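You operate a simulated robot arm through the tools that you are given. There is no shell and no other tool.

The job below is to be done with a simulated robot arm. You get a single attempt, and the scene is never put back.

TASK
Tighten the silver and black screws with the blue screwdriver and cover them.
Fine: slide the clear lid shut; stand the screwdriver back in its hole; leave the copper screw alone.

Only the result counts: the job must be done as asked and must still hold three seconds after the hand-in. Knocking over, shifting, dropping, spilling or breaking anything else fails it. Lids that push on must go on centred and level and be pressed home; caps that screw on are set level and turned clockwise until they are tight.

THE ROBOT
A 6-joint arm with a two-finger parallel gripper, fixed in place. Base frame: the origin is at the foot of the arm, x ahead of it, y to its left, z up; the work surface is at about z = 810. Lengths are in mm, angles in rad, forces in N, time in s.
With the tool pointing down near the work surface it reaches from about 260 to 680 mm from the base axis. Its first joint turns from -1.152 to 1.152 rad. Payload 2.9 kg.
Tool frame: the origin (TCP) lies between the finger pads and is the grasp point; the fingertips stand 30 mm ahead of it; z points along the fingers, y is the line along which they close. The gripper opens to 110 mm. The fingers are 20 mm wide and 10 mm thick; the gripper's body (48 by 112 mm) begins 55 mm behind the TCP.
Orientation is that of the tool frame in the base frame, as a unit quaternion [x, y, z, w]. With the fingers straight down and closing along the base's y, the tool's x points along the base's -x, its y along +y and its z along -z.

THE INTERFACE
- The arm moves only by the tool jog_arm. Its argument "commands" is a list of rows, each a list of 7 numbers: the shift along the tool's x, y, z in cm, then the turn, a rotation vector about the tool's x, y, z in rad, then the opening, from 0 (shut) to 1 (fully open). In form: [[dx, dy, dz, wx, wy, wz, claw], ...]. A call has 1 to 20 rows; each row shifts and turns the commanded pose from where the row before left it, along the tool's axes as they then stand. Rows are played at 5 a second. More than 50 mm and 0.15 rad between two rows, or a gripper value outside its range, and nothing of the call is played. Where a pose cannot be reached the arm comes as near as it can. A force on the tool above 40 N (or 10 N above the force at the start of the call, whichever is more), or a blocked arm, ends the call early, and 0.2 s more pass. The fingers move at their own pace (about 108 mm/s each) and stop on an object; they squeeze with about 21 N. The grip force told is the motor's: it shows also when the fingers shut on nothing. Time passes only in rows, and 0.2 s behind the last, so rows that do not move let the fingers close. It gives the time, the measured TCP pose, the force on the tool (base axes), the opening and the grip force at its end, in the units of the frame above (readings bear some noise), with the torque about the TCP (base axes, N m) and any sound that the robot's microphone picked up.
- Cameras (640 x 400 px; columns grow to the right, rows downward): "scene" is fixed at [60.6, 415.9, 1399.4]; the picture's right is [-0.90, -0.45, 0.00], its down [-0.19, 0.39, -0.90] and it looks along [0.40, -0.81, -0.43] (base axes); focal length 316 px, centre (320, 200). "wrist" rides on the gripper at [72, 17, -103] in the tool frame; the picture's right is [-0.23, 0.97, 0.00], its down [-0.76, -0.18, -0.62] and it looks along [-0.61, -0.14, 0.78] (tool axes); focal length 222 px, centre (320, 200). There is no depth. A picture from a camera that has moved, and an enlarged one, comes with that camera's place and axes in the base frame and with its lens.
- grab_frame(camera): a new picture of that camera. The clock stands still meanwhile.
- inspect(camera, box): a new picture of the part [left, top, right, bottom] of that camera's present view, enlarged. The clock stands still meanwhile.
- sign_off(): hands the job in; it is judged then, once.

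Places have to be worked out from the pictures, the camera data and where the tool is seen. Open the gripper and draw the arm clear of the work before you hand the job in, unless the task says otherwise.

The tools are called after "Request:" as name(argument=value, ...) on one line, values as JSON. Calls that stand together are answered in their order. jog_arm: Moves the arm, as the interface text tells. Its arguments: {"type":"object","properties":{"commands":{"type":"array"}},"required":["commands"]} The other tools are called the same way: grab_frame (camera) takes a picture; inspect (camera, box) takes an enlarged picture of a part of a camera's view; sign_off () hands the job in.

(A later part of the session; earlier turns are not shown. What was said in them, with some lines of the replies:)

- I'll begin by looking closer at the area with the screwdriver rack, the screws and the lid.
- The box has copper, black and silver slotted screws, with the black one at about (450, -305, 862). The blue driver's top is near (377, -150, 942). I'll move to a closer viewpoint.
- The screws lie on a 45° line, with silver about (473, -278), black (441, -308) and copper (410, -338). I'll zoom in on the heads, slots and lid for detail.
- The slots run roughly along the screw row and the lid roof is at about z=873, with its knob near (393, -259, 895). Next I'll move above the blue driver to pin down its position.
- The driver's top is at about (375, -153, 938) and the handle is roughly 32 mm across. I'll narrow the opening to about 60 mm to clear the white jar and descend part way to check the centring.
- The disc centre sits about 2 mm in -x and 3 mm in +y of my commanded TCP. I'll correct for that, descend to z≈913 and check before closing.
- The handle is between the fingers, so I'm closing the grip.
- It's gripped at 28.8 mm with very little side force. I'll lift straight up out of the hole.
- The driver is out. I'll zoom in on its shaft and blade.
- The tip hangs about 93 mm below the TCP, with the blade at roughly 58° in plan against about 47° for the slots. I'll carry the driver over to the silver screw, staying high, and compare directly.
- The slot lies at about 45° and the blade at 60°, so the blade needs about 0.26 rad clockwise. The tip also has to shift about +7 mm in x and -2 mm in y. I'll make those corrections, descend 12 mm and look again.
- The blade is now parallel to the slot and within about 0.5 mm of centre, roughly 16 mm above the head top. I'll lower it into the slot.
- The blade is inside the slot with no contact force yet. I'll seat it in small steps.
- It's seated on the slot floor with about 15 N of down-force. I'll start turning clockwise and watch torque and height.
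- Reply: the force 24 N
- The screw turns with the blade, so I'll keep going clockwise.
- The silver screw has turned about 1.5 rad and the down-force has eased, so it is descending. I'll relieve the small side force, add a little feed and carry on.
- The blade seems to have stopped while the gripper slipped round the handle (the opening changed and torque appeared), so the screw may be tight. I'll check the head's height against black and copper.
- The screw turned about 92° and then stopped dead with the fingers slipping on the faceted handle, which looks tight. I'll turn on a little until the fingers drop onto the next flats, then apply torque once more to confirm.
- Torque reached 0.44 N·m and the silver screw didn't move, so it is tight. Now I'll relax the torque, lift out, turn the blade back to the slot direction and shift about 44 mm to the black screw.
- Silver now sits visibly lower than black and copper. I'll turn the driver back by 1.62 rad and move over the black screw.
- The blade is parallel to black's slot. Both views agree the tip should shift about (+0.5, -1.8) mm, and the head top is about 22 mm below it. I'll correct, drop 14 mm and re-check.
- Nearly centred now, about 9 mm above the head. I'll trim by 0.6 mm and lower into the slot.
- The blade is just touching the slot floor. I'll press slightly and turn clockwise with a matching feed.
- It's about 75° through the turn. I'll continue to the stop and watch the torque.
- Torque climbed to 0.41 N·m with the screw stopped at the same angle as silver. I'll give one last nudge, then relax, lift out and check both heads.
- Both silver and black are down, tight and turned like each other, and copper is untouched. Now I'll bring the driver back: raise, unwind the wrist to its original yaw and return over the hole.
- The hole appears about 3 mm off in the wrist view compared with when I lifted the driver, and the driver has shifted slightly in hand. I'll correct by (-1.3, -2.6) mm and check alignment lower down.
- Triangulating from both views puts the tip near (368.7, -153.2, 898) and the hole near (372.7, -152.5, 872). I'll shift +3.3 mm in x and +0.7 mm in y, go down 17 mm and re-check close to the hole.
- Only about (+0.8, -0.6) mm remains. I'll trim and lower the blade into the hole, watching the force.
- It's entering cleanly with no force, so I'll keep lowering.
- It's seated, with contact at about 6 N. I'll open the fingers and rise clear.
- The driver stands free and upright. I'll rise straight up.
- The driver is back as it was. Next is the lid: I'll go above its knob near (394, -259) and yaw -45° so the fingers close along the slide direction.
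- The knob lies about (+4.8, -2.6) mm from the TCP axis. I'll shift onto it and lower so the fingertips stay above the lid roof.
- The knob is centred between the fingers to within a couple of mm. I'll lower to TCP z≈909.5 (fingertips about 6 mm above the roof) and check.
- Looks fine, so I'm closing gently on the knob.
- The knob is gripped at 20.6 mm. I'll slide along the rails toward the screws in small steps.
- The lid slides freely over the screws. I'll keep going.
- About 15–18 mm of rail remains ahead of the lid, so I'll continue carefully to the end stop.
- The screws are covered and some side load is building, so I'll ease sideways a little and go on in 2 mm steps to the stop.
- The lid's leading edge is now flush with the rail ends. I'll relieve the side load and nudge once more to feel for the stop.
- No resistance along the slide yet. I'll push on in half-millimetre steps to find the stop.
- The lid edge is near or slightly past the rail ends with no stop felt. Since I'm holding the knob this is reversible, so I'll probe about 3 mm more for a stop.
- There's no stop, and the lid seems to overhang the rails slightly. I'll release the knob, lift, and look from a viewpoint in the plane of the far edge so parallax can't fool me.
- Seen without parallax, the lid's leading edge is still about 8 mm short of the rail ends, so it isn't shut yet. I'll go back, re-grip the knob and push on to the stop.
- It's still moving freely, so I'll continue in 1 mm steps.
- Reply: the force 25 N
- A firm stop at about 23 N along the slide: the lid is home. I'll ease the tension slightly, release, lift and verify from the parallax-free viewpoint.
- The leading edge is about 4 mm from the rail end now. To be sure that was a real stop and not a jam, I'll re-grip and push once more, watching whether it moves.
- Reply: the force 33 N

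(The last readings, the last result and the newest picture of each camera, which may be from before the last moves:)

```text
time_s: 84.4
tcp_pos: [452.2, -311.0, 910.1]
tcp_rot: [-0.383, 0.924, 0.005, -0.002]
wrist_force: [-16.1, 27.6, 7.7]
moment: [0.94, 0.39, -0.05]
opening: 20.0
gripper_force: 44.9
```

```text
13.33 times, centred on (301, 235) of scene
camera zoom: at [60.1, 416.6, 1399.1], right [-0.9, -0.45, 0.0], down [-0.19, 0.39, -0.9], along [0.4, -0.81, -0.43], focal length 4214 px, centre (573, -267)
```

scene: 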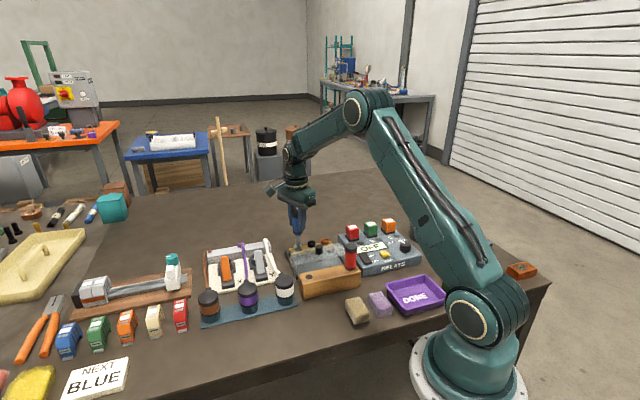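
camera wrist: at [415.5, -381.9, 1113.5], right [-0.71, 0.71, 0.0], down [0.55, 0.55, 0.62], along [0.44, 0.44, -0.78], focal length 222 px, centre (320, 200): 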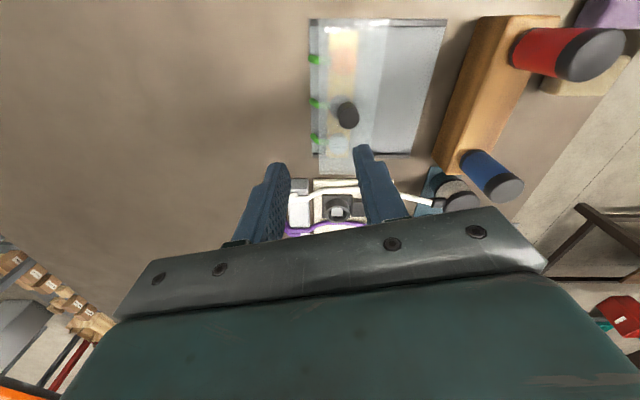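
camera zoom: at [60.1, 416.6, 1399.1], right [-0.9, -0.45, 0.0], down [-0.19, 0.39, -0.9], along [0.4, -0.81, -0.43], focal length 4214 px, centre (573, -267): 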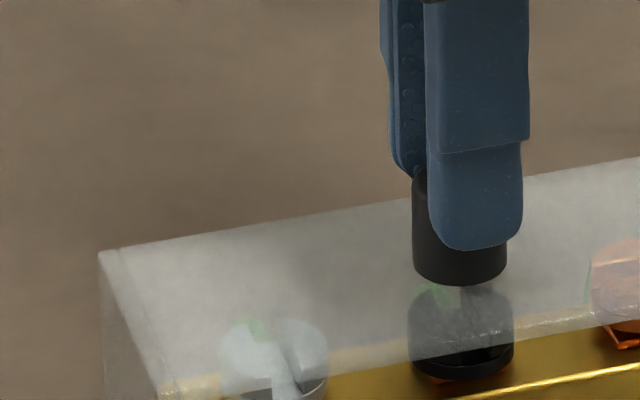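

At 31 N along the slide the lid doesn't budge, so it is fully shut against a real stop. I'll relax, release and back away upward.

Request:
jog_arm(commands=[[0, 0.1, 0, 0, 0, 0, 0.1], [0, 0.12, 0, 0, 0, 0, 0.1], [0, 0, 0, 0, 0, 0, 0.2], [0, 0, 0, 0, 0, 0, 0.3], [0, 0, 0, 0, 0, 0, 0.4], [0, 0, 0, 0, 0, 0, 0.45], [0, 0, -1, 0, 0, 0, 0.45], [0, 0, -3, 0, 0, 0, 0.45], [0, 0, -3, 0, 0, 0, 0.45], [0, 0, -3, 0, 0, 0, 0.45], [0, 0, 0, 0, 0, -0.12, 0.45], [0, 0, 0, 0, 0, -0.115, 0.45], [0.36, -1.5, 0, 0, 0, 0, 0.45], [0.36, -1.5, 0, 0, 0, 0, 0.45], [0, 0, 0, 0, 0, 0, 0.45]])

Request:
inspect(camera="wrist", box=[290, 10, 370, 70])

Request:
inspect(camera="wrist", box=[280, 10, 480, 170])

```text
time_s: 87.6
tcp_pos: [476.2, -333.4, 1009.5]
tcp_rot: [-0.487, 0.873, -0.001, 0.0]
wrist_force: [-0.2, 0.6, -0.3]
moment: [0.04, 0.01, -0.01]
opening: 49.3
gripper_force: 0.1
```

```text
6.67 times, centred on (330, 40) of wrist
camera zoom: at [422.3, -385.7, 1113.4], right [-0.71, 0.71, 0.0], down [0.55, 0.55, 0.62], along [0.44, 0.44, -0.78], focal length 1481 px, centre (253, 1267)
```

zoom: 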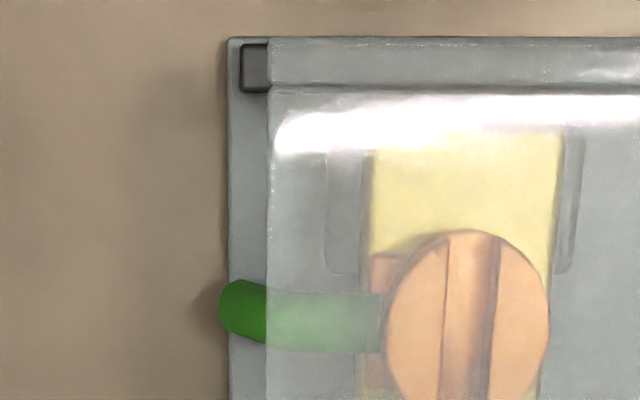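

```text
2.50 times, centred on (380, 90) of wrist
camera zoom: at [422.3, -385.7, 1113.4], right [-0.71, 0.71, 0.0], down [0.55, 0.55, 0.62], along [0.44, 0.44, -0.78], focal length 555 px, centre (170, 475)
```

zoom: 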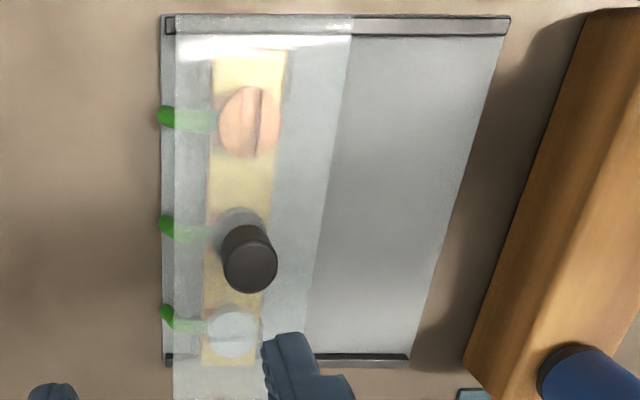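

The gap is unchanged, so the stop is consistent and the lid holds. I'll retreat up and clear of the work, then check everything once more.

Request:
jog_arm(commands=[[0, 0, -4, 0, 0, 0, 0.8], [0, 0, -4, 0, 0, 0, 0.8], [0, 0, -4, 0, 0, 0, 1], [0, 0, -4, 0, 0, 0, 1], [0, 0, -3, 0, 0, 0, 1], [0, 0, 0, 0, 0, 0, 1]])

Request:
grab_frame(camera="scene")

Request:
inspect(camera="scene", box=[270, 220, 350, 290])

Request:
grab_frame(camera="wrist")

```text
time_s: 89.0
tcp_pos: [476.5, -332.7, 1200.0]
tcp_rot: [-0.487, 0.873, 0.001, -0.001]
wrist_force: [-0.2, 0.2, 0.3]
moment: [0.02, -0.01, -0.05]
opening: 109.7
gripper_force: 0.1
```

```text
taken
```

scene: 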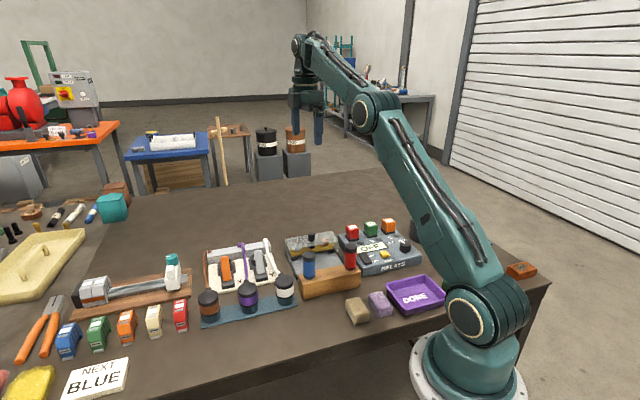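

```text
5.71 times, centred on (310, 255) of scene
camera zoom: at [60.6, 415.9, 1399.4], right [-0.9, -0.45, 0.0], down [-0.19, 0.39, -0.9], along [0.4, -0.81, -0.43], focal length 1806 px, centre (377, -114)
```

zoom: 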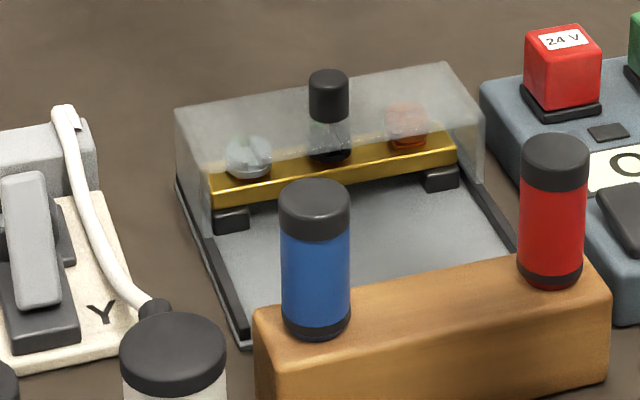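

```text
taken
camera wrist: at [422.4, -385.7, 1304.5], right [-0.71, 0.71, 0.0], down [0.55, 0.55, 0.62], along [0.44, 0.44, -0.78], focal length 222 px, centre (320, 200)
```

wrist: 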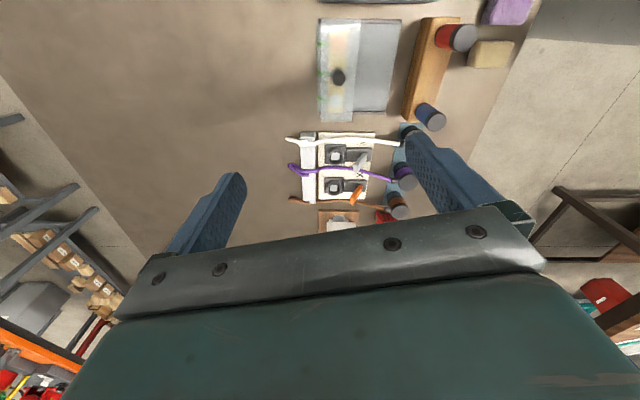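

The silver and black screws are tight, copper is untouched, the lid is shut on its stop, and the blue driver is seated upright in its hole. The gripper is open and clear, so I'm handing in.

Request:
sign_off()

```text
The job is handed in.
```

The job is handed in. I don't have the judge's verdict, so this is what I saw and measured:

- **Silver and black screws:** I turned each about 90° clockwise with the blue screwdriver until it stopped. Torque then reached about 0.45 N·m on each with no further movement. Both heads now sit visibly lower than before.
- **Copper screw:** I didn't touch it. It sits under the lid with the other two, because the lid covers the whole row.
- **Clear lid:** It's slid over the screws as far as it goes. The second time I pushed it, it held against about 31 N without moving. Its leading edge sits about 4 mm short of the rail ends. I took that as its normal end position.
- **Blue screwdriver:** It's back upright in its hole, seated down to the block like the red one.

I saw nothing else moved or knocked over, and the arm finished with the gripper open, well above the bench.
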